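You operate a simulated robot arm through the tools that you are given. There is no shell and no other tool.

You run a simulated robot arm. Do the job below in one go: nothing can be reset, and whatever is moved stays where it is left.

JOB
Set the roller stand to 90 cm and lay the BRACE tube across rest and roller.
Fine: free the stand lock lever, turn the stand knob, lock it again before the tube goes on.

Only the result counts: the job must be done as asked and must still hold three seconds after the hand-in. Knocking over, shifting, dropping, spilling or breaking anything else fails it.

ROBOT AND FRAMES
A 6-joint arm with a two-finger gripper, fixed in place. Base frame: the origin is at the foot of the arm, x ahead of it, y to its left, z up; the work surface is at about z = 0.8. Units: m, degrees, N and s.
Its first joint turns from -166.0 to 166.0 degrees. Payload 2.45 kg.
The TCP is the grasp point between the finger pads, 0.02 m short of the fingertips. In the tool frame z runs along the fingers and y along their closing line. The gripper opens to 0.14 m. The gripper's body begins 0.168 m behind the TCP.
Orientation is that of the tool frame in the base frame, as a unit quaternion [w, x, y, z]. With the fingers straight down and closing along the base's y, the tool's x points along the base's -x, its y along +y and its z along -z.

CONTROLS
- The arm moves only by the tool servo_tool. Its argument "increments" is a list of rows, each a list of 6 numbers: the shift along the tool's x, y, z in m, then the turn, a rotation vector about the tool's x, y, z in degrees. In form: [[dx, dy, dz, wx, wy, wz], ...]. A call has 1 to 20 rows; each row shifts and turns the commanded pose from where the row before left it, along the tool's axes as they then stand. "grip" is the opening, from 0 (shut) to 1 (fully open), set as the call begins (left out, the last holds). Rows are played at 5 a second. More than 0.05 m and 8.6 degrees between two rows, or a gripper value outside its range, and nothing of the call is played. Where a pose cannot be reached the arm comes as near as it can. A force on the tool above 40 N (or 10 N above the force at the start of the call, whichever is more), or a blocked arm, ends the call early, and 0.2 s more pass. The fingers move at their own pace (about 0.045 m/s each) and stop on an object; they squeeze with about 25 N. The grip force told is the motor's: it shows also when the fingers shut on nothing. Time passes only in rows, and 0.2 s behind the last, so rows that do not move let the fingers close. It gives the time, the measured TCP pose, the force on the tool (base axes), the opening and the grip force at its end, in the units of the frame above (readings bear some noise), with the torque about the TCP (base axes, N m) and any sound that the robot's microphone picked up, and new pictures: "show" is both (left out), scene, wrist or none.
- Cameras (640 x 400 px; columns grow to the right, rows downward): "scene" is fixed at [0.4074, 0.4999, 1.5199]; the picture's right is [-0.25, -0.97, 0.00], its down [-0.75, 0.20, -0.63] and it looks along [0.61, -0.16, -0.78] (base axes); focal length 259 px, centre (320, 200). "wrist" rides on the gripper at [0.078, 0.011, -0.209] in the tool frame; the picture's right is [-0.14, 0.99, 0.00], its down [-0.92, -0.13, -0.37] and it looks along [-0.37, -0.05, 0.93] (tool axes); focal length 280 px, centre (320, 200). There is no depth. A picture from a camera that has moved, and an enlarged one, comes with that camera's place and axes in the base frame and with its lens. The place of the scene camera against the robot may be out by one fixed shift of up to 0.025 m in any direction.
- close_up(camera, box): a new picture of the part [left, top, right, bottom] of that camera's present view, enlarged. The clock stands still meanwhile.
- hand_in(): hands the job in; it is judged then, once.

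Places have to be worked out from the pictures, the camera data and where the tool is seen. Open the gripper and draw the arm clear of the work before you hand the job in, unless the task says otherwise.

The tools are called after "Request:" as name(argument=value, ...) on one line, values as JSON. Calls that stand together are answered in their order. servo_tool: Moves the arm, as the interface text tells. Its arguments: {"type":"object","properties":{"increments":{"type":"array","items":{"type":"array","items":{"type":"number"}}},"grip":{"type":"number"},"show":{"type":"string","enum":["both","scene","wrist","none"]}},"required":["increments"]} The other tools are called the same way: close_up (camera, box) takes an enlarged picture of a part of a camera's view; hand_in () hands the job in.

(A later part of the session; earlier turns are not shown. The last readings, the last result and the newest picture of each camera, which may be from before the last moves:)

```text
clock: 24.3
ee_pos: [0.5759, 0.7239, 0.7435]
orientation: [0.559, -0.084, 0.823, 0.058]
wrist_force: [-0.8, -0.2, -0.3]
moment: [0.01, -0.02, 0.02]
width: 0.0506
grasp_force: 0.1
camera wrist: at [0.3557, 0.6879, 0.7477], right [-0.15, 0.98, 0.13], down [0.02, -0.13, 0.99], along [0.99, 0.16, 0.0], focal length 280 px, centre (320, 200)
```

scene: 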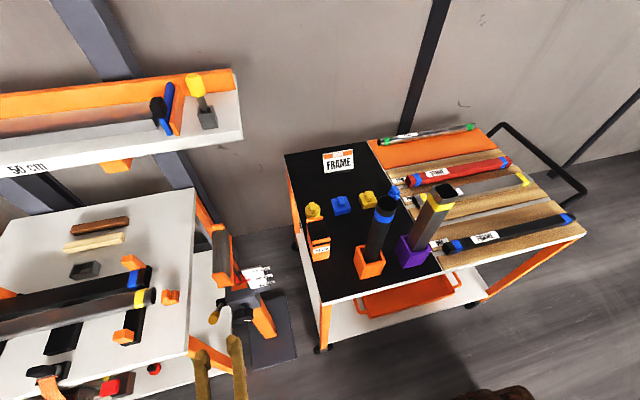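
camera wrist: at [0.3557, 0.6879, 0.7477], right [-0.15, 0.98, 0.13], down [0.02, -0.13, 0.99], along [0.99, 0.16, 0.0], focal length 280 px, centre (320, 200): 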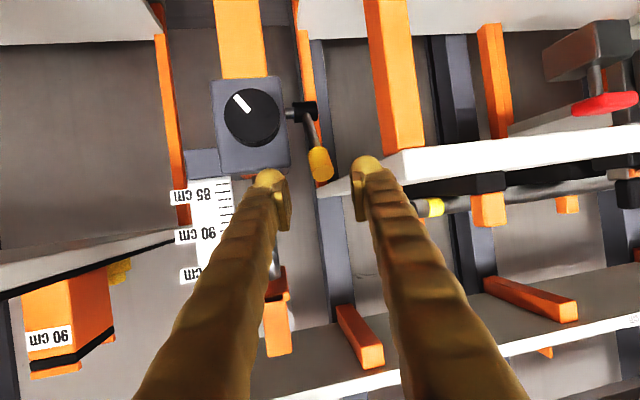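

Request:
close_up(camera="wrist", box=[160, 50, 360, 230])

Request:
close_up(camera="scene", box=[190, 240, 290, 350])

```text
2.22 times, centred on (260, 140) of wrist
camera zoom: at [0.3557, 0.6879, 0.7477], right [-0.15, 0.98, 0.13], down [0.02, -0.13, 0.99], along [0.99, 0.16, 0.0], focal length 623 px, centre (453, 333)
```

zoom: 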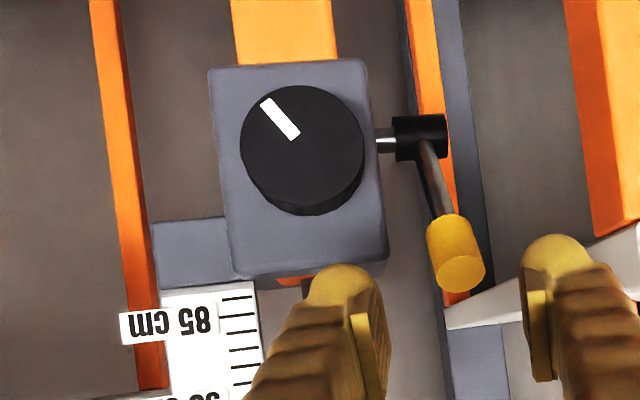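

```text
3.64 times, centred on (240, 295) of scene
camera zoom: at [0.4074, 0.4999, 1.5199], right [-0.25, -0.97, 0.0], down [-0.75, 0.2, -0.63], along [0.61, -0.16, -0.78], focal length 941 px, centre (611, -146)
```

zoom: 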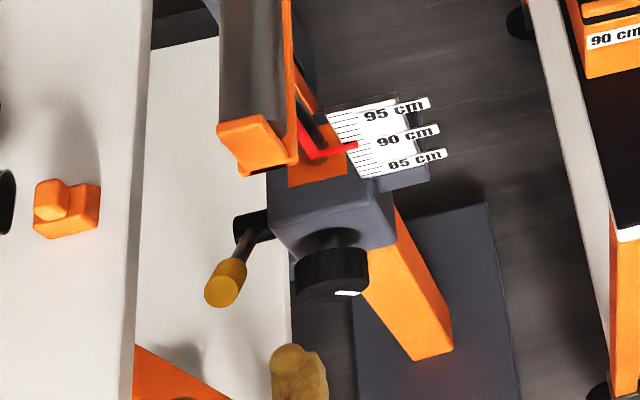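

The lever now rests leaning to -x, about 73° from where it was. The knob's front face is near (0.672, 0.676, 0.648), diameter about 0.06 m. I'll turn the tool exactly along +x and line up in front of the knob.

Request:
servo_tool(increments=[[0, 0, 0, 5.46, 0, 2.17], [0, 0, 0, 5.46, 0, 2.17], [0, 0, 0, 0, -7.2, 0], [0, 0, 0, 0, -7.2, 0], [0, 0, 0, 0, -7.2, 0], [0.032, -0.016, 0.0, 0, 0, 0], [0.032, -0.016, 0.0, 0, 0, 0], [0.0315, -0.016, 0.0, 0, 0, 0], [0, 0, 0, 0, 0, 0]], grip=0.57)

```text
clock: 26.3
ee_pos: [0.5873, 0.7166, 0.6648]
orientation: [0.705, -0.004, 0.709, -0.01]
wrist_force: [0.7, 0.4, -0.2]
moment: [0.04, 0.0, 0.0]
width: 0.0798
grasp_force: 0.1
out of reach, approached as far as the arm can: row 7, 8
camera wrist: at [0.3784, 0.7272, 0.5877], right [0.01, 0.99, 0.12], down [-0.36, -0.11, 0.93], along [0.93, -0.05, 0.36], focal length 280 px, centre (320, 200)
```

scene: 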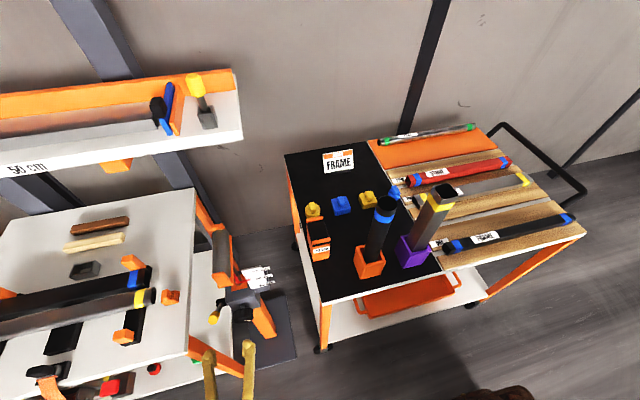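
wrist: 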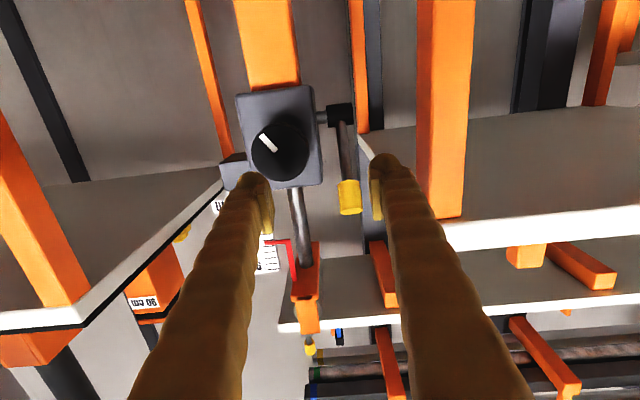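

The arm fell short here (rows 7–8 out of reach): it stands at (0.587, 0.717, 0.665) with the tool along +x. Moving a bit further out in x may bring the pose back into reach, so I'll go out 3 cm and then shift across to the knob axis.

Request:
servo_tool(increments=[[0, 0, 0.015, 0, 0, 0], [0, 0, 0.015, 0, 0, 0], [0, -0.013, 0, 0, 0, 0], [0, 0, 0, 0, 0, 0]])

```text
clock: 27.3
ee_pos: [0.6226, 0.7131, 0.6708]
orientation: [0.706, -0.002, 0.708, -0.002]
wrist_force: [-0.1, 0.3, -0.2]
moment: [-0.02, 0.02, 0.01]
width: 0.08
grasp_force: 0.0
out of reach, approached as far as the arm can: row 1, 3
camera wrist: at [0.4126, 0.7236, 0.5933], right [0.0, 0.99, 0.13], down [-0.37, -0.12, 0.92], along [0.93, -0.05, 0.36], focal length 280 px, centre (320, 200)
```

scene: 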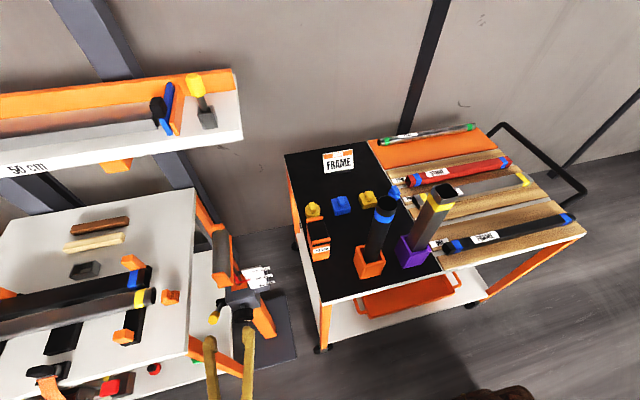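
wrist: 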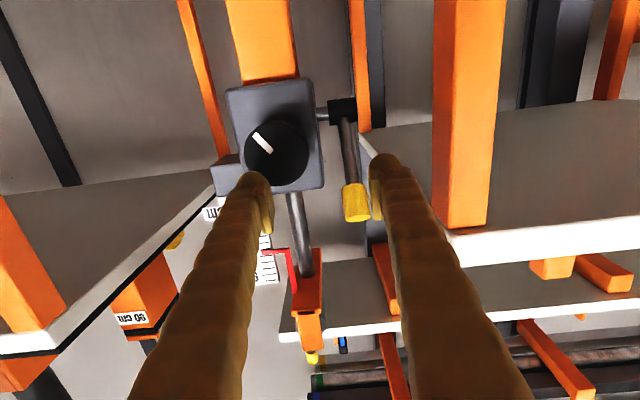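

The boundary seems to come from the wrist bend at this horizontal attitude. I'll try pitching the tool 8° downward and shifting toward the knob axis to see what becomes reachable.

Request:
servo_tool(increments=[[0, 0, 0, 0, 8, 0], [0, -0.018, -0.005, 0, 0, 0], [0, -0.018, -0.005, 0, 0, 0], [0, 0, 0, 0, 0, 0]], show="none")

```text
clock: 28.3
ee_pos: [0.6144, 0.6853, 0.6769]
orientation: [0.654, -0.001, 0.756, -0.003]
wrist_force: [0.2, 0.2, -0.3]
moment: [-0.04, 0.02, -0.03]
width: 0.0799
grasp_force: 0.1
out of reach, approached as far as the arm can: row 3
```

Pitching 8° helped a lot: it now stands at (0.614, 0.685, 0.677). I'll try adding 8° of azimuth and moving down to the knob axis height to see whether that's within reach.

Request:
servo_tool(increments=[[0, 0, 0, -7.92, 0, -1.11], [0.014, -0.0045, 0.0013, 0, 0, 0], [0.014, -0.0045, 0.0013, 0, 0, 0], [0, 0, 0, 0, 0, 0]], show="none")

```text
clock: 29.3
ee_pos: [0.6343, 0.7238, 0.676]
orientation: [0.654, -0.055, 0.754, 0.04]
wrist_force: [-0.7, -0.7, -0.2]
moment: [0.0, -0.03, -0.01]
width: 0.0798
grasp_force: 0.1
out of reach, approached as far as the arm can: row 1, 2, 3
```

Azimuth +8° made it worse, so pointing slightly toward -y (negative azimuth) should help. I'll swing to about -10° azimuth, keeping the 8° pitch, and then move down to the knob's axis.

Request:
servo_tool(increments=[[0, 0, 0, 5.94, 0.07, 0.86], [0, 0, 0, 5.94, 0.07, 0.86], [0, 0, 0, 5.94, 0.07, 0.86], [0.01, -0.015, 0, 0, 0, 0], [0.01, -0.015, 0, 0, 0, 0], [0, 0, 0, 0, 0, 0]], show="wrist")

```text
clock: 30.7
ee_pos: [0.6274, 0.6952, 0.6567]
orientation: [0.652, 0.067, 0.754, -0.056]
wrist_force: [-0.7, -0.7, 0.8]
moment: [-0.02, 0.0, -0.01]
width: 0.0798
grasp_force: 0.0
camera wrist: at [0.4133, 0.744, 0.6089], right [0.19, 0.97, 0.14], down [-0.25, -0.09, 0.96], along [0.95, -0.22, 0.23], focal length 280 px, centre (320, 200)
```

wrist: 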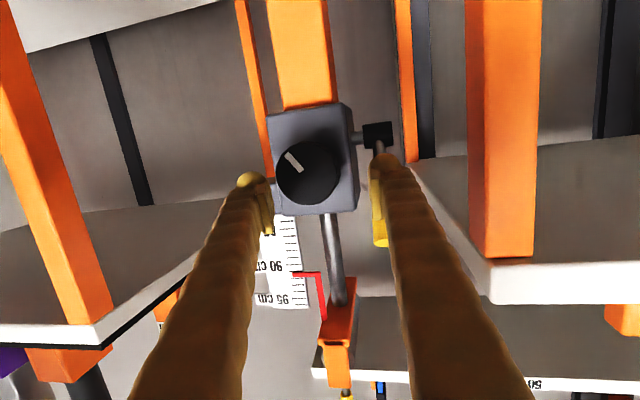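

That's reachable: (0.627, 0.695, 0.657), and the knob face is seen at about (0.672, 0.676, 0.645). I'll roll the gripper -90° so the fingers close vertically and the camera sits on the -y side facing the scale.

Request:
servo_tool(increments=[[0, 0, 0, 0, 0, -8.2], [0, 0, 0, 0, 0, -8.2], [0, 0, 0, 0, 0, -8.2], [0, 0, 0, 0, 0, -8.2], [0, 0, 0, 0, 0, -8.2], [0, 0, 0, 0, 0, -8.2], [0, 0, 0, 0, 0, -8.2], [0, 0, 0, 0, 0, -8.2], [0, 0, 0, 0, 0, -8.2], [0, 0, 0, 0, 0, -8.2], [0, 0, 0, 0, 0, -8.2], [0, 0, 0, 0, 0, 0]], show="both")

```text
clock: 33.3
ee_pos: [0.626, 0.696, 0.6557]
orientation: [0.42, -0.488, 0.578, -0.502]
wrist_force: [0.5, -0.3, 0.3]
moment: [-0.01, 0.02, -0.01]
width: 0.0799
grasp_force: 0.0
camera wrist: at [0.406, 0.6547, 0.6754], right [-0.12, 0.16, -0.98], down [-0.18, 0.97, 0.18], along [0.98, 0.2, -0.08], focal length 280 px, centre (320, 200)
```

scene: 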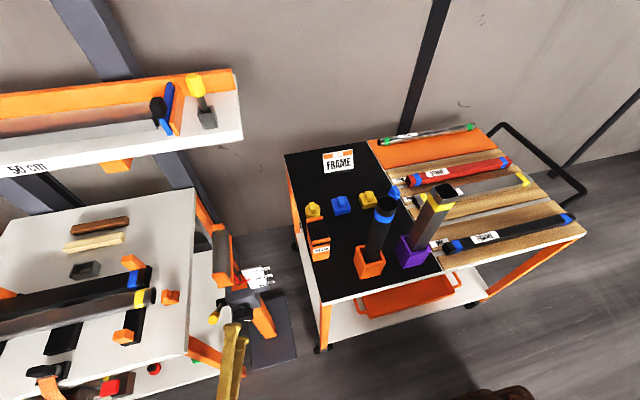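
wrist: 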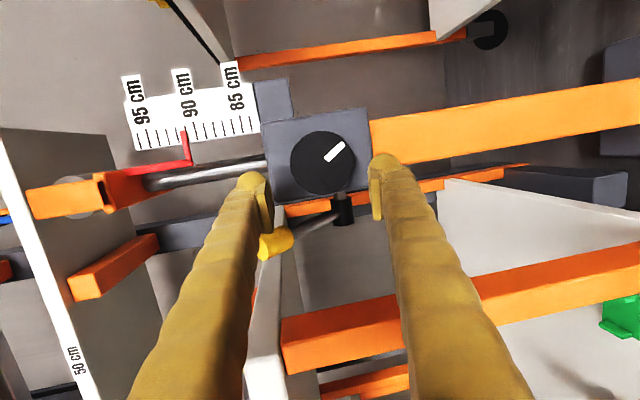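

Excellent view of knob, scale and lever; the knob axis is at y≈0.675, z≈0.646. I'll line up and slide the open fingers over the knob, above and below.

Request:
servo_tool(increments=[[0.0101, 0.0014, 0.0122, 0, 0, 0], [0, 0, 0, 0, 0, 0]], show="wrist")

```text
clock: 33.9
ee_pos: [0.6345, 0.6839, 0.6543]
orientation: [0.422, -0.486, 0.579, -0.5]
wrist_force: [0.3, -0.4, 0.1]
moment: [-0.02, 0.02, -0.01]
width: 0.0798
grasp_force: 0.1
camera wrist: at [0.4155, 0.6429, 0.6724], right [-0.12, 0.16, -0.98], down [-0.18, 0.97, 0.18], along [0.98, 0.2, -0.08], focal length 280 px, centre (320, 200)
```

wrist: 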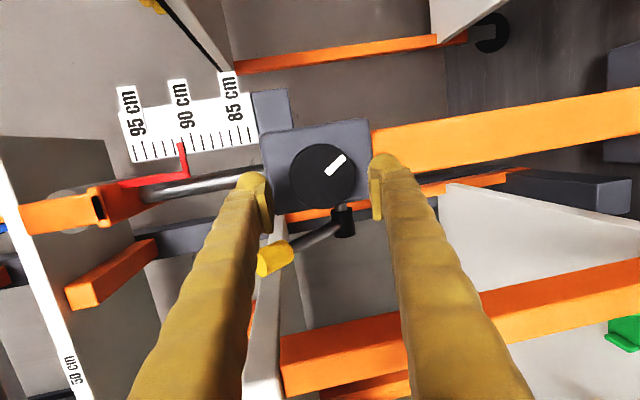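

The knob sits exactly where the tool axis points. Advancing 5 cm to bring the pads around it.

Request:
servo_tool(increments=[[0, 0, 0.018, 0, 0, 0], [0, 0, 0.018, 0, 0, 0], [0, 0, 0.013, 0, 0, 0], [0, 0, 0, 0, 0, 0]], show="wrist")

```text
clock: 34.9
ee_pos: [0.6828, 0.676, 0.6471]
orientation: [0.421, -0.487, 0.579, -0.501]
wrist_force: [-0.2, 1.2, -1.0]
moment: [0.01, 0.02, -0.02]
width: 0.08
grasp_force: 0.1
camera wrist: at [0.4635, 0.634, 0.666], right [-0.12, 0.16, -0.98], down [-0.18, 0.97, 0.18], along [0.98, 0.2, -0.08], focal length 280 px, centre (320, 200)
```

wrist: 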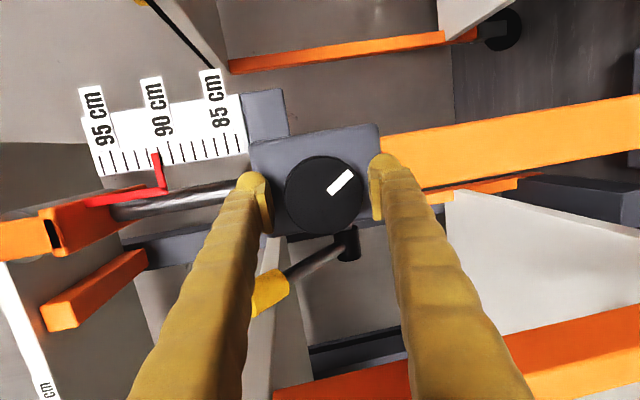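

The knob is centred between the pads. Closing on it.

Request:
servo_tool(increments=[[0, 0, 0, 0, 0, 0], [0, 0, 0, 0, 0, 0], [0, 0, 0, 0, 0, 0]], grip=0, show="wrist")

Request:
close_up(camera="wrist", box=[70, 60, 410, 260])

```text
clock: 35.7
ee_pos: [0.6818, 0.6753, 0.6455]
orientation: [0.42, -0.488, 0.579, -0.5]
wrist_force: [3.4, 6.9, -35.8]
moment: [0.01, -0.8, -0.03]
width: 0.0623
grasp_force: 40.5
camera wrist: at [0.4631, 0.6338, 0.6646], right [-0.12, 0.16, -0.98], down [-0.18, 0.97, 0.18], along [0.98, 0.2, -0.09], focal length 280 px, centre (320, 200)
```

wrist: 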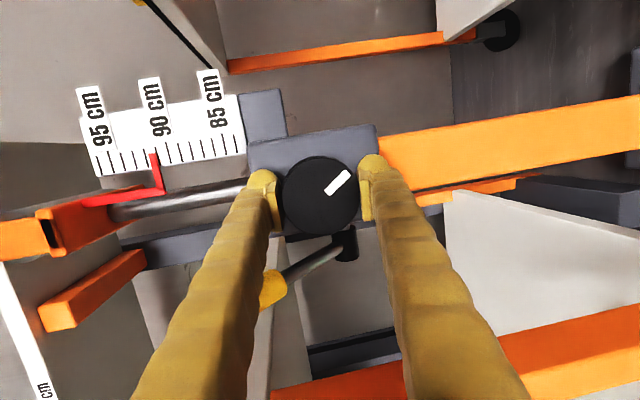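

```text
1.88 times, centred on (240, 160) of wrist
camera zoom: at [0.4631, 0.6338, 0.6646], right [-0.12, 0.16, -0.98], down [-0.18, 0.97, 0.18], along [0.98, 0.2, -0.09], focal length 528 px, centre (471, 275)
```

zoom: 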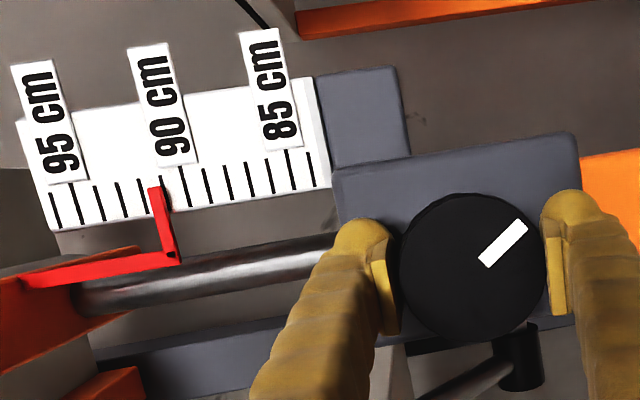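

Shifting 1.2 mm down to relieve the vertical load, then a test turn of +16° (clockwise seen from the front) while watching the pointer and forces.

Request:
servo_tool(increments=[[0, 0.0012, 0, 0, 0, 0], [0, 0, 0, 0, 0, 0]], show="none")

Request:
servo_tool(increments=[[0, 0, 0, 0, 0, 5], [0, 0, 0, 0, 0, 5], [0, 0, 0, 0, 0, 5], [0, 0, 0, 0, 0, 0]], show="wrist")

```text
clock: 36.3
ee_pos: [0.6814, 0.6763, 0.6447]
orientation: [0.42, -0.487, 0.579, -0.501]
wrist_force: [-10.3, -0.4, -24.5]
moment: [0.0, -0.53, -0.03]
width: 0.0619
grasp_force: 44.7
```

```text
clock: 37.3
ee_pos: [0.6827, 0.6746, 0.6445]
orientation: [0.484, -0.406, 0.638, -0.441]
wrist_force: [-21.1, -8.3, -15.1]
moment: [0.0, -0.96, -0.35]
width: 0.061
grasp_force: 45.1
camera wrist: at [0.4614, 0.6401, 0.6443], right [-0.06, 0.41, -0.91], down [-0.16, 0.9, 0.41], along [0.98, 0.17, 0.01], focal length 280 px, centre (320, 200)
```

wrist: 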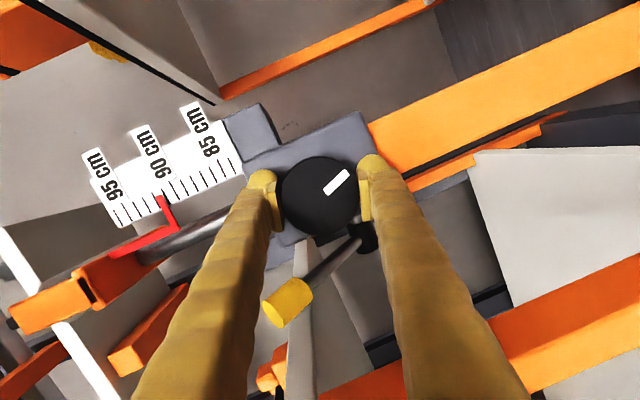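

The knob turns with the fingers (its mark stays fixed in the camera view). I'll zoom in on the pointer.

Request:
close_up(camera="wrist", box=[70, 80, 270, 280])

Request:
close_up(camera="scene", box=[235, 255, 295, 300])

```text
2.00 times, centred on (170, 180) of wrist
camera zoom: at [0.4614, 0.6401, 0.6443], right [-0.06, 0.41, -0.91], down [-0.16, 0.9, 0.41], along [0.98, 0.17, 0.01], focal length 561 px, centre (620, 240)
```

zoom: 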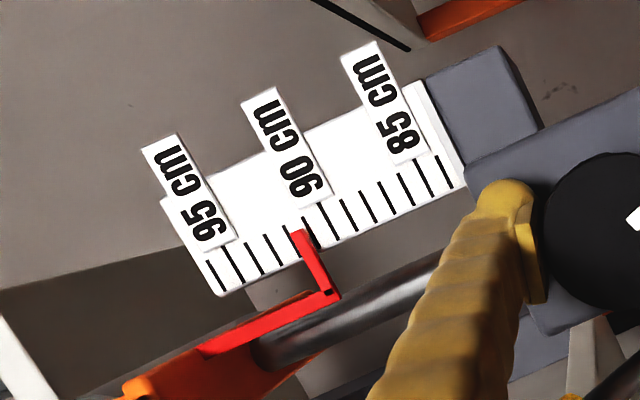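

```text
8.89 times, centred on (265, 278) of scene
camera zoom: at [0.4074, 0.4999, 1.5199], right [-0.25, -0.97, 0.0], down [-0.75, 0.2, -0.63], along [0.61, -0.16, -0.78], focal length 2301 px, centre (809, -489)
```

zoom: 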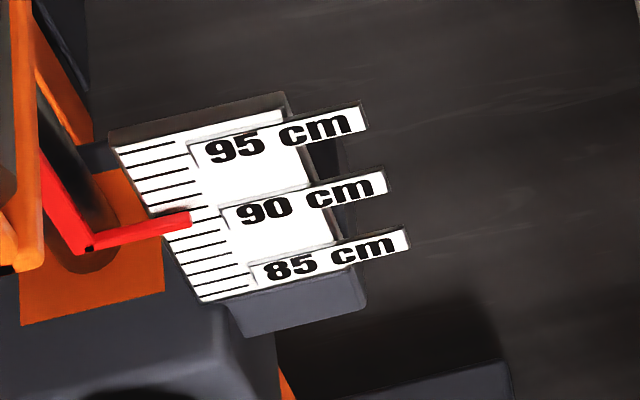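

The pointer barely moved (perhaps a hair up). I'll turn the other way by 45° for a clearer comparison.

Request:
servo_tool(increments=[[0, 0, 0, 0, 0, -5], [0, 0, 0, 0, 0, -5], [0, 0, 0, 0, 0, -5], [0, 0, 0, 0, 0, -5], [0, 0, 0, 0, 0, -5], [0, 0, 0, 0, 0, -5], [0, 0, 0, 0, 0, -5], [0, 0, 0, 0, 0, -5], [0, 0, 0, 0, 0, -5], [0, 0, 0, 0, 0, 0]], show="wrist")

Request:
close_up(camera="scene", box=[235, 255, 295, 300])

```text
clock: 39.5
ee_pos: [0.6837, 0.6757, 0.6438]
orientation: [-0.277, 0.62, -0.434, 0.592]
wrist_force: [24.2, -5.4, -15.6]
moment: [0.05, 1.18, -0.37]
width: 0.0622
grasp_force: 44.7
camera wrist: at [0.4704, 0.6382, 0.7035], right [-0.2, -0.35, -0.92], down [-0.26, 0.92, -0.29], along [0.94, 0.18, -0.27], focal length 280 px, centre (320, 200)
```

wrist: 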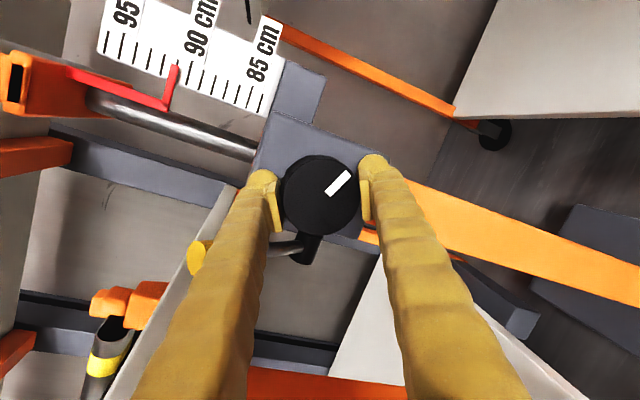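

```text
8.89 times, centred on (265, 278) of scene
camera zoom: at [0.4074, 0.4999, 1.5199], right [-0.25, -0.97, 0.0], down [-0.75, 0.2, -0.63], along [0.61, -0.16, -0.78], focal length 2301 px, centre (809, -489)
```

zoom: 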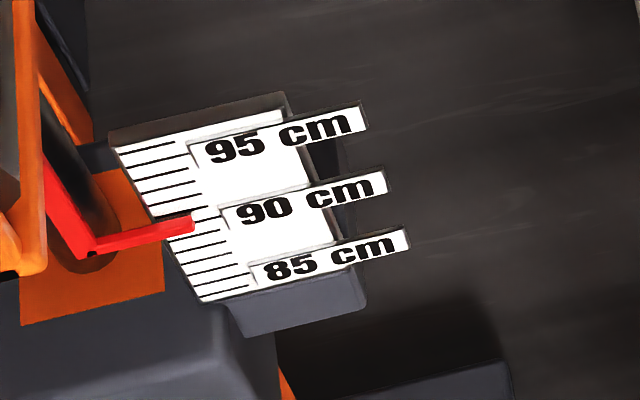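

Counter-clockwise lowers the stand: about 3–4 mm for 45°. I need roughly 100° more, so I'll open, roll back 120° while staying around the knob, then regrip for a long counter-clockwise stroke.

Request:
servo_tool(increments=[[0, 0, 0, 0, 0, 0], [0, 0, 0, 0, 0, 0], [0, 0, 0, 0, 0, 0]], grip=0.57, show="none")

Request:
servo_tool(increments=[[0, 0, 0, 0, 0, 8], [0, 0, 0, 0, 0, 8], [0, 0, 0, 0, 0, 8], [0, 0, 0, 0, 0, 8], [0, 0, 0, 0, 0, 8], [0, 0, 0, 0, 0, 8], [0, 0, 0, 0, 0, 8], [0, 0, 0, 0, 0, 8], [0, 0, 0, 0, 0, 8], [0, 0, 0, 0, 0, 8], [0, 0, 0, 0, 0, 8], [0, 0, 0, 0, 0, 8], [0, 0, 0, 0, 0, 8], [0, 0, 0, 0, 0, 0]], show="wrist")

```text
clock: 40.3
ee_pos: [0.6825, 0.6756, 0.6452]
orientation: [-0.277, 0.62, -0.432, 0.593]
wrist_force: [0.0, -0.2, 0.2]
moment: [0.0, 0.0, 0.03]
width: 0.0797
grasp_force: 0.1
```

```text
clock: 43.3
ee_pos: [0.6822, 0.6763, 0.6445]
orientation: [0.638, -0.04, 0.755, -0.145]
wrist_force: [-1.0, 0.1, 0.5]
moment: [0.02, -0.02, 0.0]
width: 0.08
grasp_force: 0.2
camera wrist: at [0.4652, 0.7021, 0.5968], right [0.15, 0.98, -0.14], down [-0.21, 0.17, 0.96], along [0.97, -0.12, 0.23], focal length 280 px, centre (320, 200)
```

wrist: 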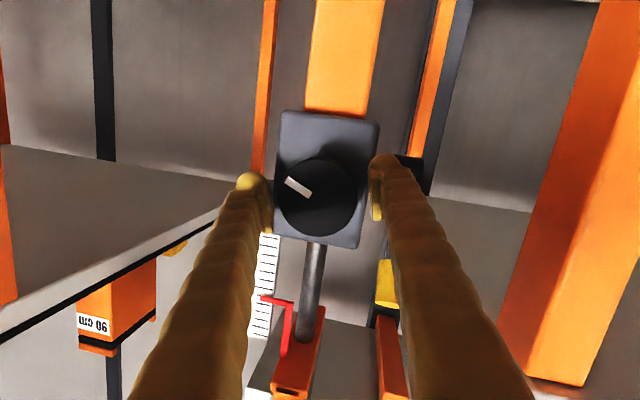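

Regripping the knob here.

Request:
servo_tool(increments=[[0, 0, 0, 0, 0, 0], [0, 0, 0, 0, 0, 0], [0, 0, 0, 0, 0, 0]], grip=0, show="none")

```text
clock: 44.1
ee_pos: [0.6819, 0.6748, 0.6442]
orientation: [0.638, -0.039, 0.755, -0.147]
wrist_force: [-12.5, -21.0, 7.8]
moment: [0.0, 0.12, 0.67]
width: 0.0619
grasp_force: 40.5
```

Request:
servo_tool(increments=[[0, -0.0007, 0, 0, 0, 0], [0, 0, 0, 0, 0, -5], [0, 0, 0, 0, 0, -5], [0, 0, 0, 0, 0, -5], [0, 0, 0, 0, 0, -5], [0, 0, 0, 0, 0, -5], [0, 0, 0, 0, 0, -5], [0, 0, 0, 0, 0, -5], [0, 0, 0, 0, 0, -5], [0, 0, 0, 0, 0, -5], [0, 0, 0, 0, 0, -5], [0, 0, 0, 0, 0, -5], [0, 0, 0, 0, 0, -5], [0, 0, 0, 0, 0, 0]], show="wrist")

Request:
close_up(camera="scene", box=[235, 255, 295, 300])

```text
clock: 47.1
ee_pos: [0.6819, 0.6755, 0.6457]
orientation: [0.478, -0.413, 0.634, -0.446]
wrist_force: [-1.6, 1.6, -4.8]
moment: [-0.02, -0.74, -0.18]
width: 0.0611
grasp_force: 44.9
camera wrist: at [0.4617, 0.6391, 0.6457], right [-0.07, 0.39, -0.92], down [-0.16, 0.9, 0.4], along [0.98, 0.18, 0.0], focal length 280 px, centre (320, 200)
```

wrist: 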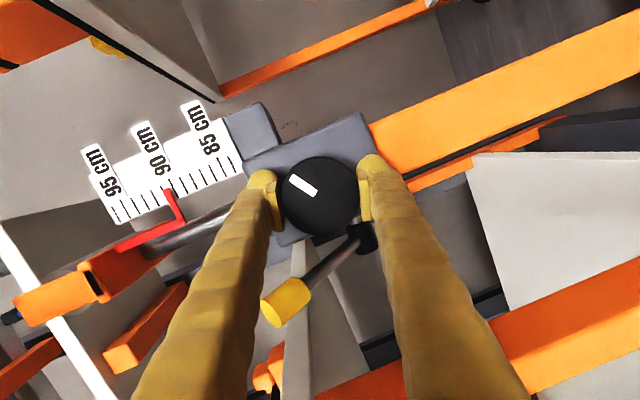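

```text
8.89 times, centred on (265, 278) of scene
camera zoom: at [0.4074, 0.4999, 1.5199], right [-0.25, -0.97, 0.0], down [-0.75, 0.2, -0.63], along [0.61, -0.16, -0.78], focal length 2301 px, centre (809, -489)
```

zoom: 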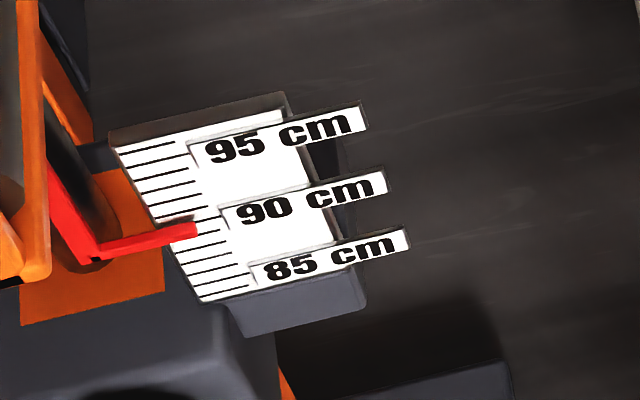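

Request:
close_up(camera="wrist", box=[80, 90, 250, 260])

Request:
close_up(camera="wrist", box=[130, 140, 220, 230])

```text
2.35 times, centred on (165, 175) of wrist
camera zoom: at [0.4617, 0.6391, 0.6457], right [-0.07, 0.39, -0.92], down [-0.16, 0.9, 0.4], along [0.98, 0.18, 0.0], focal length 660 px, centre (685, 259)
```

zoom: 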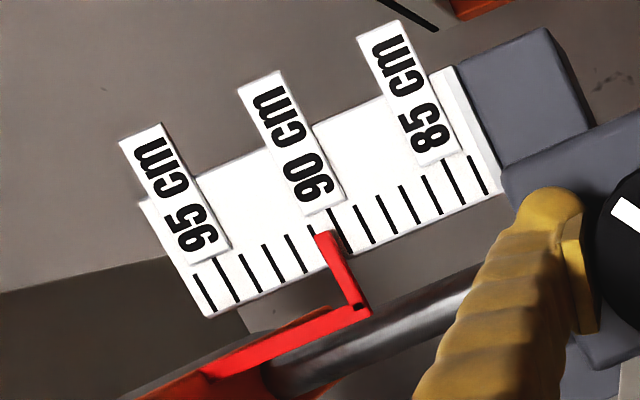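

```text
4.44 times, centred on (175, 185) of wrist
camera zoom: at [0.4617, 0.6391, 0.6457], right [-0.07, 0.39, -0.92], down [-0.16, 0.9, 0.4], along [0.98, 0.18, 0.0], focal length 1246 px, centre (964, 267)
```

zoom: 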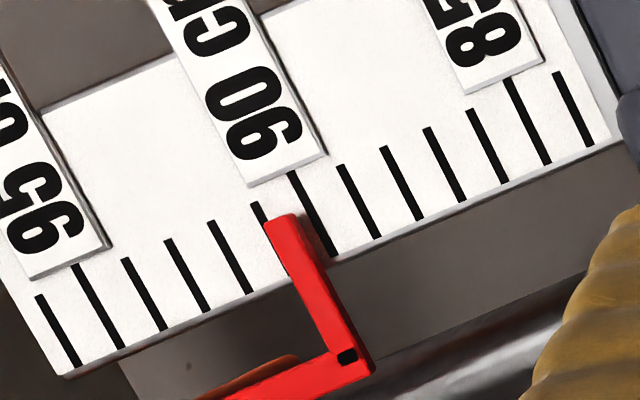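

Correcting for parallax, the pointer is now at about 90.4 (roughly 2.6 cm per turn). I'll turn another 40° counter-clockwise and read again.

Request:
servo_tool(increments=[[0, 0, 0, 0, 0, -5], [0, 0, 0, 0, 0, -5], [0, 0, 0, 0, 0, -5], [0, 0, 0, 0, 0, -5], [0, 0, 0, 0, 0, -5], [0, 0, 0, 0, 0, -5], [0, 0, 0, 0, 0, -5], [0, 0, 0, 0, 0, -5], [0, 0, 0, 0, 0, 0]], show="wrist")

Request:
close_up(camera="scene", box=[235, 255, 295, 300])

Request:
close_up(camera="wrist", box=[90, 0, 290, 125])

```text
clock: 49.1
ee_pos: [0.6824, 0.676, 0.6454]
orientation: [-0.297, 0.606, -0.454, 0.583]
wrist_force: [-23.8, 2.0, 0.1]
moment: [-0.02, -0.47, 0.31]
width: 0.0621
grasp_force: 44.8
camera wrist: at [0.4693, 0.636, 0.6987], right [-0.19, -0.28, -0.94], down [-0.25, 0.94, -0.23], along [0.95, 0.19, -0.25], focal length 280 px, centre (320, 200)
```

wrist: 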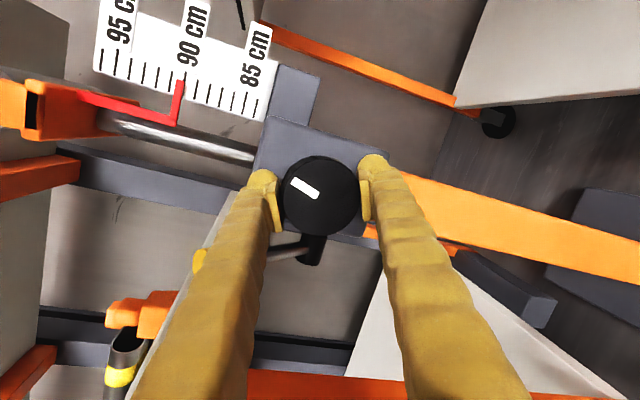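

```text
8.89 times, centred on (265, 278) of scene
camera zoom: at [0.4074, 0.4999, 1.5199], right [-0.25, -0.97, 0.0], down [-0.75, 0.2, -0.63], along [0.61, -0.16, -0.78], focal length 2301 px, centre (809, -489)
```

zoom: 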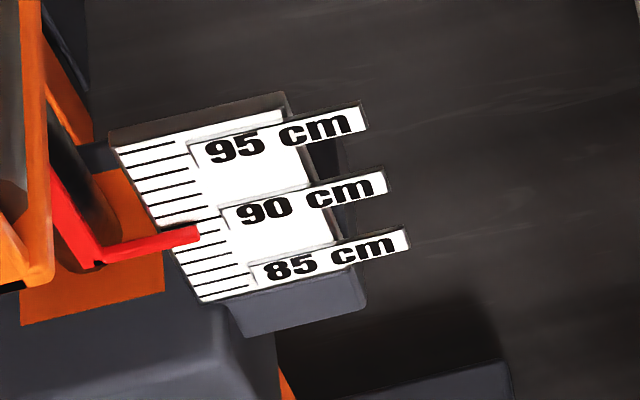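

```text
3.20 times, centred on (190, 62) of wrist
camera zoom: at [0.4693, 0.636, 0.6987], right [-0.19, -0.28, -0.94], down [-0.25, 0.94, -0.23], along [0.95, 0.19, -0.25], focal length 897 px, centre (736, 640)
```

zoom: 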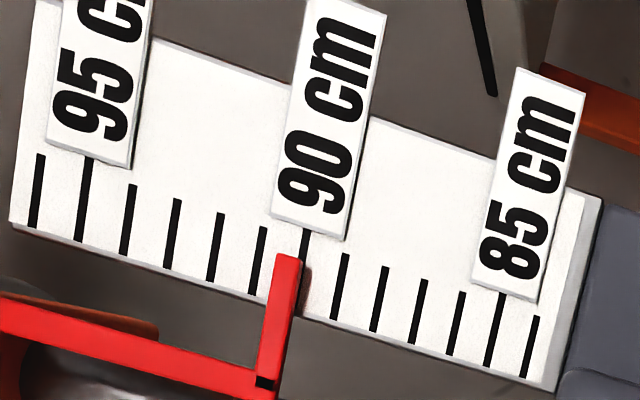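

Corrected reading is about 90.2 now. I'll open, roll back 80°, regrip near the best alignment, and do the last fine turn.

Request:
servo_tool(increments=[[0, 0, 0, 0, 0, 0], [0, 0, 0, 0, 0, 0], [0, 0, 0, 0, 0, 0]], grip=0.57, show="none")

Request:
servo_tool(increments=[[0, 0, 0, 0, 0, 8], [0, 0, 0, 0, 0, 8], [0, 0, 0, 0, 0, 8], [0, 0, 0, 0, 0, 8], [0, 0, 0, 0, 0, 8], [0, 0, 0, 0, 0, 8], [0, 0, 0, 0, 0, 8], [0, 0, 0, 0, 0, 0]], show="wrist")

Request:
close_up(camera="wrist", box=[70, 80, 270, 280])

```text
clock: 49.9
ee_pos: [0.6834, 0.6754, 0.6442]
orientation: [-0.298, 0.604, -0.455, 0.583]
wrist_force: [0.1, 0.5, 0.4]
moment: [0.04, 0.01, 0.0]
width: 0.0795
grasp_force: 0.1
```

```text
clock: 51.7
ee_pos: [0.6811, 0.6749, 0.6449]
orientation: [0.536, -0.32, 0.686, -0.374]
wrist_force: [-1.5, 0.6, -0.2]
moment: [0.02, 0.03, -0.03]
width: 0.0799
grasp_force: 0.1
camera wrist: at [0.4605, 0.65, 0.6263], right [-0.01, 0.63, -0.78], down [-0.15, 0.77, 0.62], along [0.99, 0.12, 0.09], focal length 280 px, centre (320, 200)
```

wrist: 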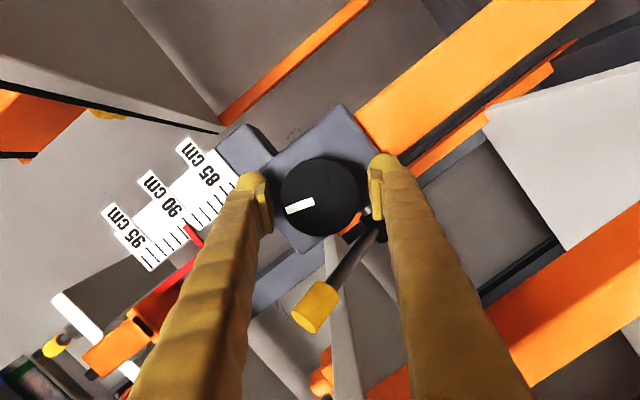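

```text
2.00 times, centred on (170, 180) of wrist
camera zoom: at [0.4605, 0.65, 0.6263], right [-0.01, 0.63, -0.78], down [-0.15, 0.77, 0.62], along [0.99, 0.12, 0.09], focal length 561 px, centre (620, 240)
```

zoom: 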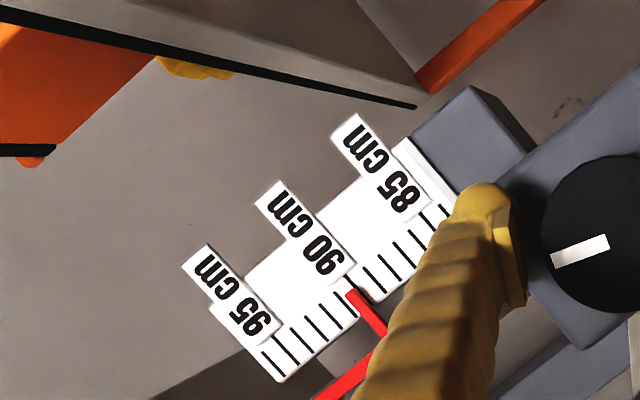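

Grip again, then turn a further 27° counter-clockwise.

Request:
servo_tool(increments=[[0, -0.0008, 0, 0, 0, 0], [0, 0, 0, 0, 0, 0], [0, 0, 0, 0, 0, 0], [0, 0, 0, 0, 0, 0]], grip=0, show="none")

Request:
servo_tool(increments=[[0, 0, 0, 0, 0, -4.5], [0, 0, 0, 0, 0, -4.5], [0, 0, 0, 0, 0, -4.5], [0, 0, 0, 0, 0, -4.5], [0, 0, 0, 0, 0, -4.5], [0, 0, 0, 0, 0, -4.5], [0, 0, 0, 0, 0, 0]], show="wrist")

Request:
close_up(camera="wrist", box=[80, 60, 280, 260])

Request:
close_up(camera="scene", box=[235, 255, 295, 300])

```text
clock: 52.7
ee_pos: [0.6832, 0.6755, 0.6445]
orientation: [0.536, -0.322, 0.685, -0.374]
wrist_force: [1.5, 10.6, -15.3]
moment: [0.03, -0.67, -0.44]
width: 0.06
grasp_force: 45.1
```

```text
clock: 54.3
ee_pos: [0.6827, 0.6745, 0.6454]
orientation: [0.433, -0.473, 0.591, -0.489]
wrist_force: [-13.4, 14.6, -20.1]
moment: [-0.02, -0.72, -0.03]
width: 0.0615
grasp_force: 45.1
camera wrist: at [0.463, 0.6339, 0.6602], right [-0.11, 0.21, -0.97], down [-0.18, 0.96, 0.23], along [0.98, 0.2, -0.07], focal length 280 px, centre (320, 200)
```

wrist: 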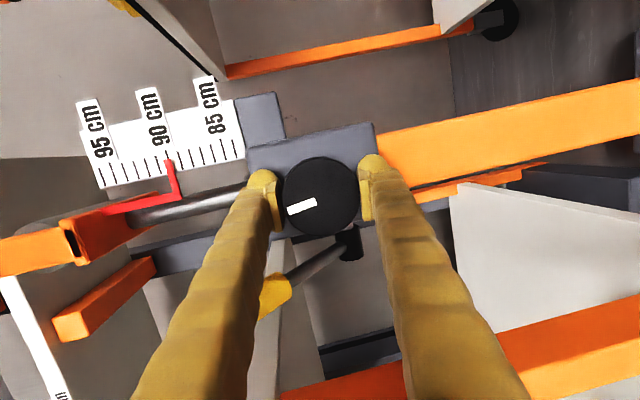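

```text
2.00 times, centred on (180, 160) of wrist
camera zoom: at [0.463, 0.6339, 0.6602], right [-0.11, 0.21, -0.97], down [-0.18, 0.96, 0.23], along [0.98, 0.2, -0.07], focal length 561 px, centre (600, 280)
```

zoom: 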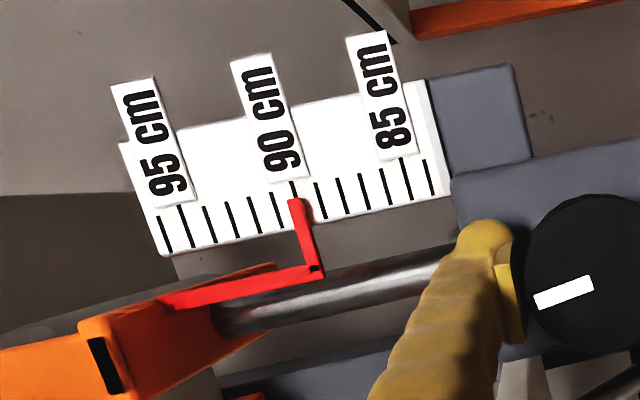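

```text
8.89 times, centred on (265, 278) of scene
camera zoom: at [0.4074, 0.4999, 1.5199], right [-0.25, -0.97, 0.0], down [-0.75, 0.2, -0.63], along [0.61, -0.16, -0.78], focal length 2301 px, centre (809, -489)
```

zoom: 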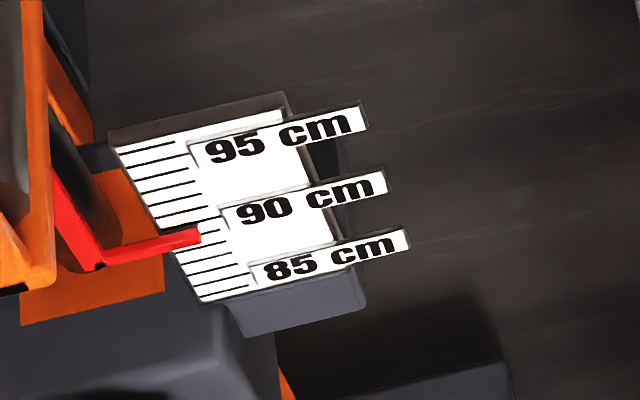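

Request:
close_up(camera="wrist", box=[130, 120, 220, 210])

Request:
close_up(camera="scene", box=[243, 260, 273, 290])

```text
4.44 times, centred on (175, 165) of wrist
camera zoom: at [0.463, 0.6339, 0.6602], right [-0.11, 0.21, -0.97], down [-0.18, 0.96, 0.23], along [0.98, 0.2, -0.07], focal length 1246 px, centre (964, 356)
```

zoom: 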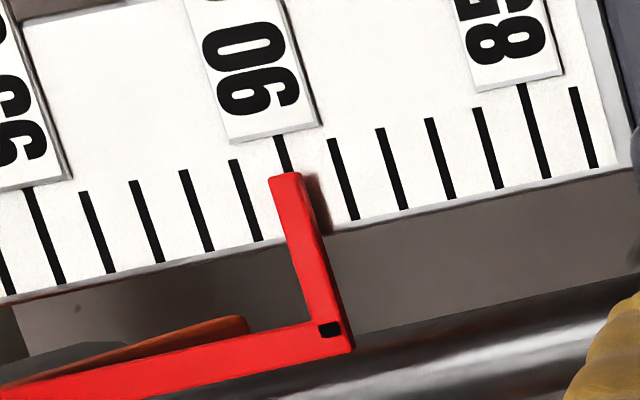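

```text
13.33 times, centred on (258, 275) of scene
camera zoom: at [0.4074, 0.4999, 1.5199], right [-0.25, -0.97, 0.0], down [-0.75, 0.2, -0.63], along [0.61, -0.16, -0.78], focal length 3451 px, centre (1147, -800)
```

zoom: 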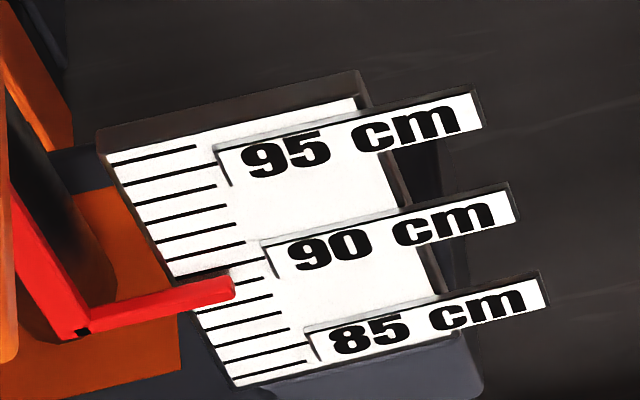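

By parallax-corrected reading the pointer is at about 90.0 (the tick at 90 lines up behind the pointer). I'll release the knob carefully, back away, and go to a level camera pose to verify before locking.

Request:
servo_tool(increments=[[0, 0, 0, 0, 0, 0], [0, 0, 0, 0, 0, 0], [0, 0, 0, 0, 0, 0]], grip=0.57, show="none")

Request:
servo_tool(increments=[[0, 0, -0.03, 0, 0, 0], [0, 0, -0.03, 0, 0, 0], [0, 0, 0, 0, 0, 0]], show="wrist")

Request:
close_up(camera="wrist", box=[100, 40, 280, 200])

```text
clock: 55.1
ee_pos: [0.683, 0.6742, 0.6463]
orientation: [0.434, -0.472, 0.592, -0.488]
wrist_force: [-0.5, 0.1, -0.1]
moment: [0.02, 0.03, -0.02]
width: 0.0798
grasp_force: 0.1
```

```text
clock: 55.9
ee_pos: [0.6245, 0.6853, 0.653]
orientation: [0.434, -0.472, 0.592, -0.489]
wrist_force: [-0.9, 0.0, 0.5]
moment: [0.0, -0.01, 0.0]
width: 0.0797
grasp_force: 0.0
camera wrist: at [0.4048, 0.6436, 0.6682], right [-0.11, 0.21, -0.97], down [-0.18, 0.96, 0.23], along [0.98, 0.2, -0.07], focal length 280 px, centre (320, 200)
```

wrist: 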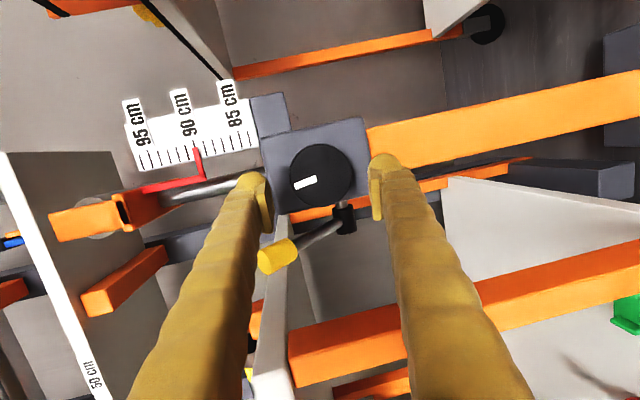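

```text
2.50 times, centred on (190, 120) of wrist
camera zoom: at [0.4048, 0.6436, 0.6682], right [-0.11, 0.21, -0.97], down [-0.18, 0.96, 0.23], along [0.98, 0.2, -0.07], focal length 701 px, centre (645, 400)
```

zoom: 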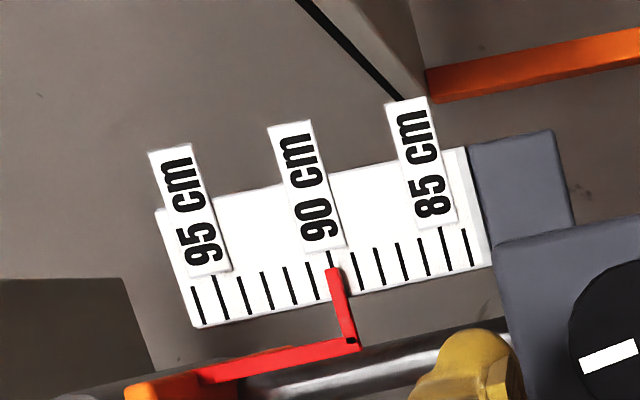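

Pointer still at 90 after release. I'll raise the tool straight up so the camera is level with the pointer for a parallax-free reading.

Request:
servo_tool(increments=[[-0.0019, -0.0353, -0.0052, 0, 0, 0], [-0.0019, -0.0353, -0.0052, 0, 0, 0], [-0.0019, -0.0353, -0.0052, 0, 0, 0], [0, 0, 0, 0, 0, 0]], show="wrist")

Request:
close_up(camera="wrist", box=[240, 80, 420, 200])

```text
clock: 56.9
ee_pos: [0.6218, 0.687, 0.7608]
orientation: [0.434, -0.471, 0.592, -0.49]
wrist_force: [-0.1, -0.6, -0.6]
moment: [0.0, 0.01, 0.0]
width: 0.0798
grasp_force: 0.1
camera wrist: at [0.4032, 0.6452, 0.7759], right [-0.11, 0.21, -0.97], down [-0.18, 0.96, 0.23], along [0.98, 0.2, -0.07], focal length 280 px, centre (320, 200)
```

wrist: 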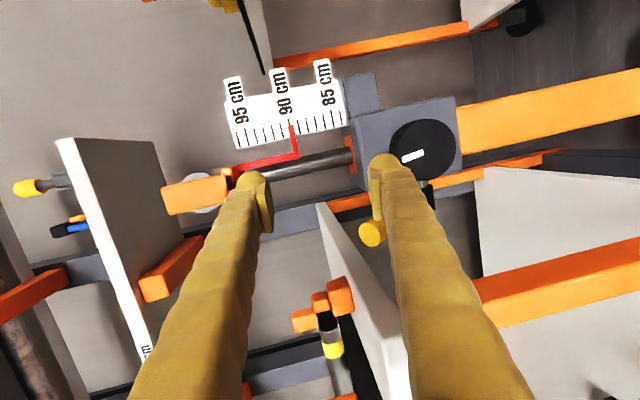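

```text
3.33 times, centred on (330, 140) of wrist
camera zoom: at [0.4032, 0.6452, 0.7759], right [-0.11, 0.21, -0.97], down [-0.18, 0.96, 0.23], along [0.98, 0.2, -0.07], focal length 935 px, centre (287, 400)
```

zoom: 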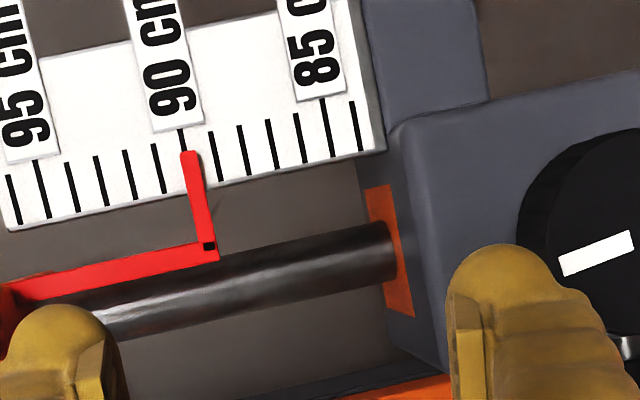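

Request:
close_up(camera="wrist", box=[265, 90, 325, 150])

```text
6.67 times, centred on (295, 120) of wrist
camera zoom: at [0.4032, 0.6452, 0.7759], right [-0.11, 0.21, -0.97], down [-0.18, 0.96, 0.23], along [0.98, 0.2, -0.07], focal length 1869 px, centre (487, 733)
```

zoom: 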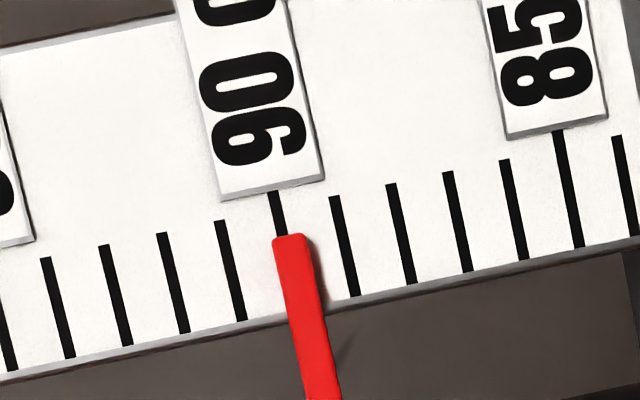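

The level reading gives 89.9–90.0, so the height is set. Now I'll re-lock: back off, restore the earlier tool attitude (12° azimuth, 22° pitch, roll 0), close the fingers, and prepare to push the lever back toward +x.

Request:
servo_tool(increments=[[0, 0, -0.035, 0, 0, 0], [0, 0, 0, -2.445, -0.474, 7.245], [0, 0, 0, -2.445, -0.474, 7.245], [0, 0, 0, -2.445, -0.474, 7.245], [0, 0, 0, -2.445, -0.474, 7.245], [0, 0, 0, -2.445, -0.474, 7.245], [0, 0, 0, -2.445, -0.474, 7.245], [0, 0, 0, -2.445, -0.474, 7.245], [0, 0, 0, -2.445, -0.474, 7.245], [0, 0, 0, -2.445, -0.474, 7.245], [0, 0, 0, -2.445, -0.474, 7.245], [0, 0, 0, -2.445, -0.474, 7.245], [0, 0, 0, 0, 0, 0]], grip=0.36, show="wrist")

Request:
close_up(camera="wrist", box=[180, 40, 340, 240])

```text
clock: 59.7
ee_pos: [0.5897, 0.6911, 0.7657]
orientation: [0.556, -0.087, 0.825, 0.059]
wrist_force: [0.1, 0.6, 0.0]
moment: [-0.01, 0.0, 0.01]
width: 0.0504
grasp_force: 0.0
camera wrist: at [0.3691, 0.6547, 0.7718], right [-0.16, 0.98, 0.13], down [0.03, -0.13, 0.99], along [0.99, 0.16, -0.01], focal length 280 px, centre (320, 200)
```

wrist: 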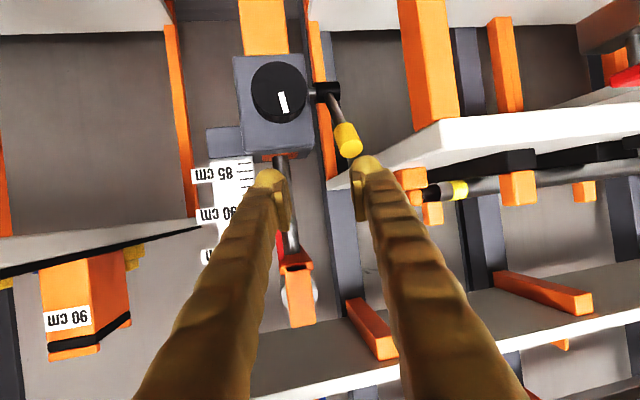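

```text
2.00 times, centred on (260, 140) of wrist
camera zoom: at [0.3691, 0.6547, 0.7718], right [-0.16, 0.98, 0.13], down [0.03, -0.13, 0.99], along [0.99, 0.16, -0.01], focal length 561 px, centre (440, 320)
```

zoom: 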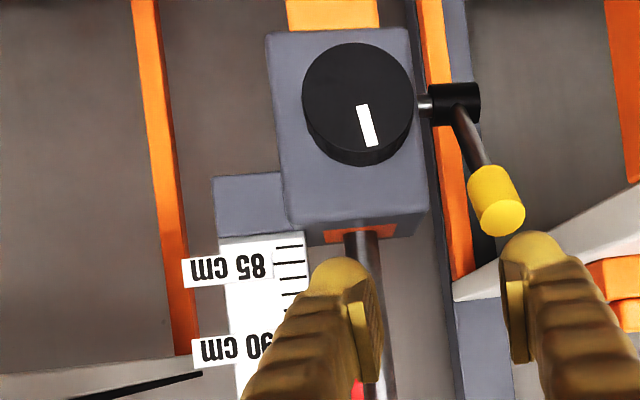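

The lever tip is confirmed near (0.675, 0.745, 0.705). I'll close the fingers and come in just in front of and slightly below the tip.

Request:
servo_tool(increments=[[0.0188, 0.0148, 0.0203, 0, 0, 0], [0.0188, 0.0148, 0.0203, 0, 0, 0], [0.0188, 0.0148, 0.0203, 0, 0, 0], [0, 0, 0, 0, 0, 0], [0, 0, 0, 0, 0, 0]], grip=0, show="wrist")

```text
clock: 60.9
ee_pos: [0.6168, 0.7426, 0.6892]
orientation: [0.556, -0.087, 0.824, 0.058]
wrist_force: [0.1, -0.4, -0.1]
moment: [-0.01, 0.0, 0.01]
width: 0.0
grasp_force: 25.1
camera wrist: at [0.395, 0.7054, 0.6949], right [-0.16, 0.98, 0.13], down [0.03, -0.12, 0.99], along [0.99, 0.16, -0.01], focal length 280 px, centre (320, 200)
```

wrist: 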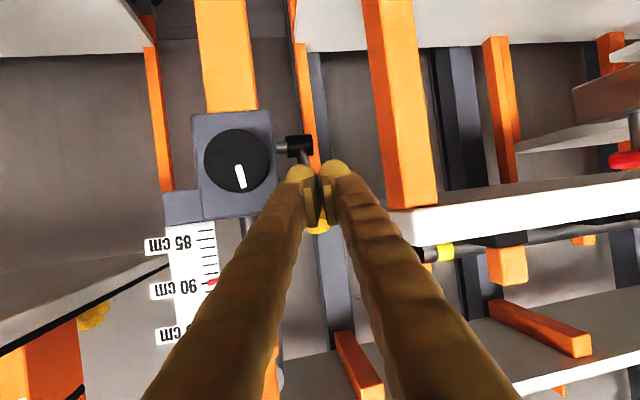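

The tip lies just ahead and above the fingertips. I'll push +x with a slight rise in small steps.

Request:
servo_tool(increments=[[-0.0086, -0.003, 0.0117, 0, 0, 0], [-0.0086, -0.003, 0.0117, 0, 0, 0], [-0.0086, -0.003, 0.0117, 0, 0, 0], [0, 0, 0, 0, 0, 0]], show="wrist")

```text
clock: 61.9
ee_pos: [0.6573, 0.7425, 0.7001]
orientation: [0.556, -0.087, 0.825, 0.059]
wrist_force: [0.3, -0.5, 0.4]
moment: [-0.01, 0.01, -0.03]
width: 0.0
grasp_force: 25.0
camera wrist: at [0.4378, 0.7063, 0.7065], right [-0.16, 0.98, 0.13], down [0.03, -0.12, 0.99], along [0.99, 0.16, -0.01], focal length 280 px, centre (320, 200)
```

wrist: 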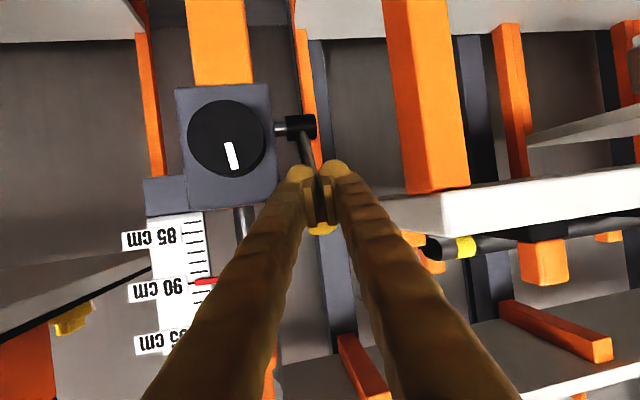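

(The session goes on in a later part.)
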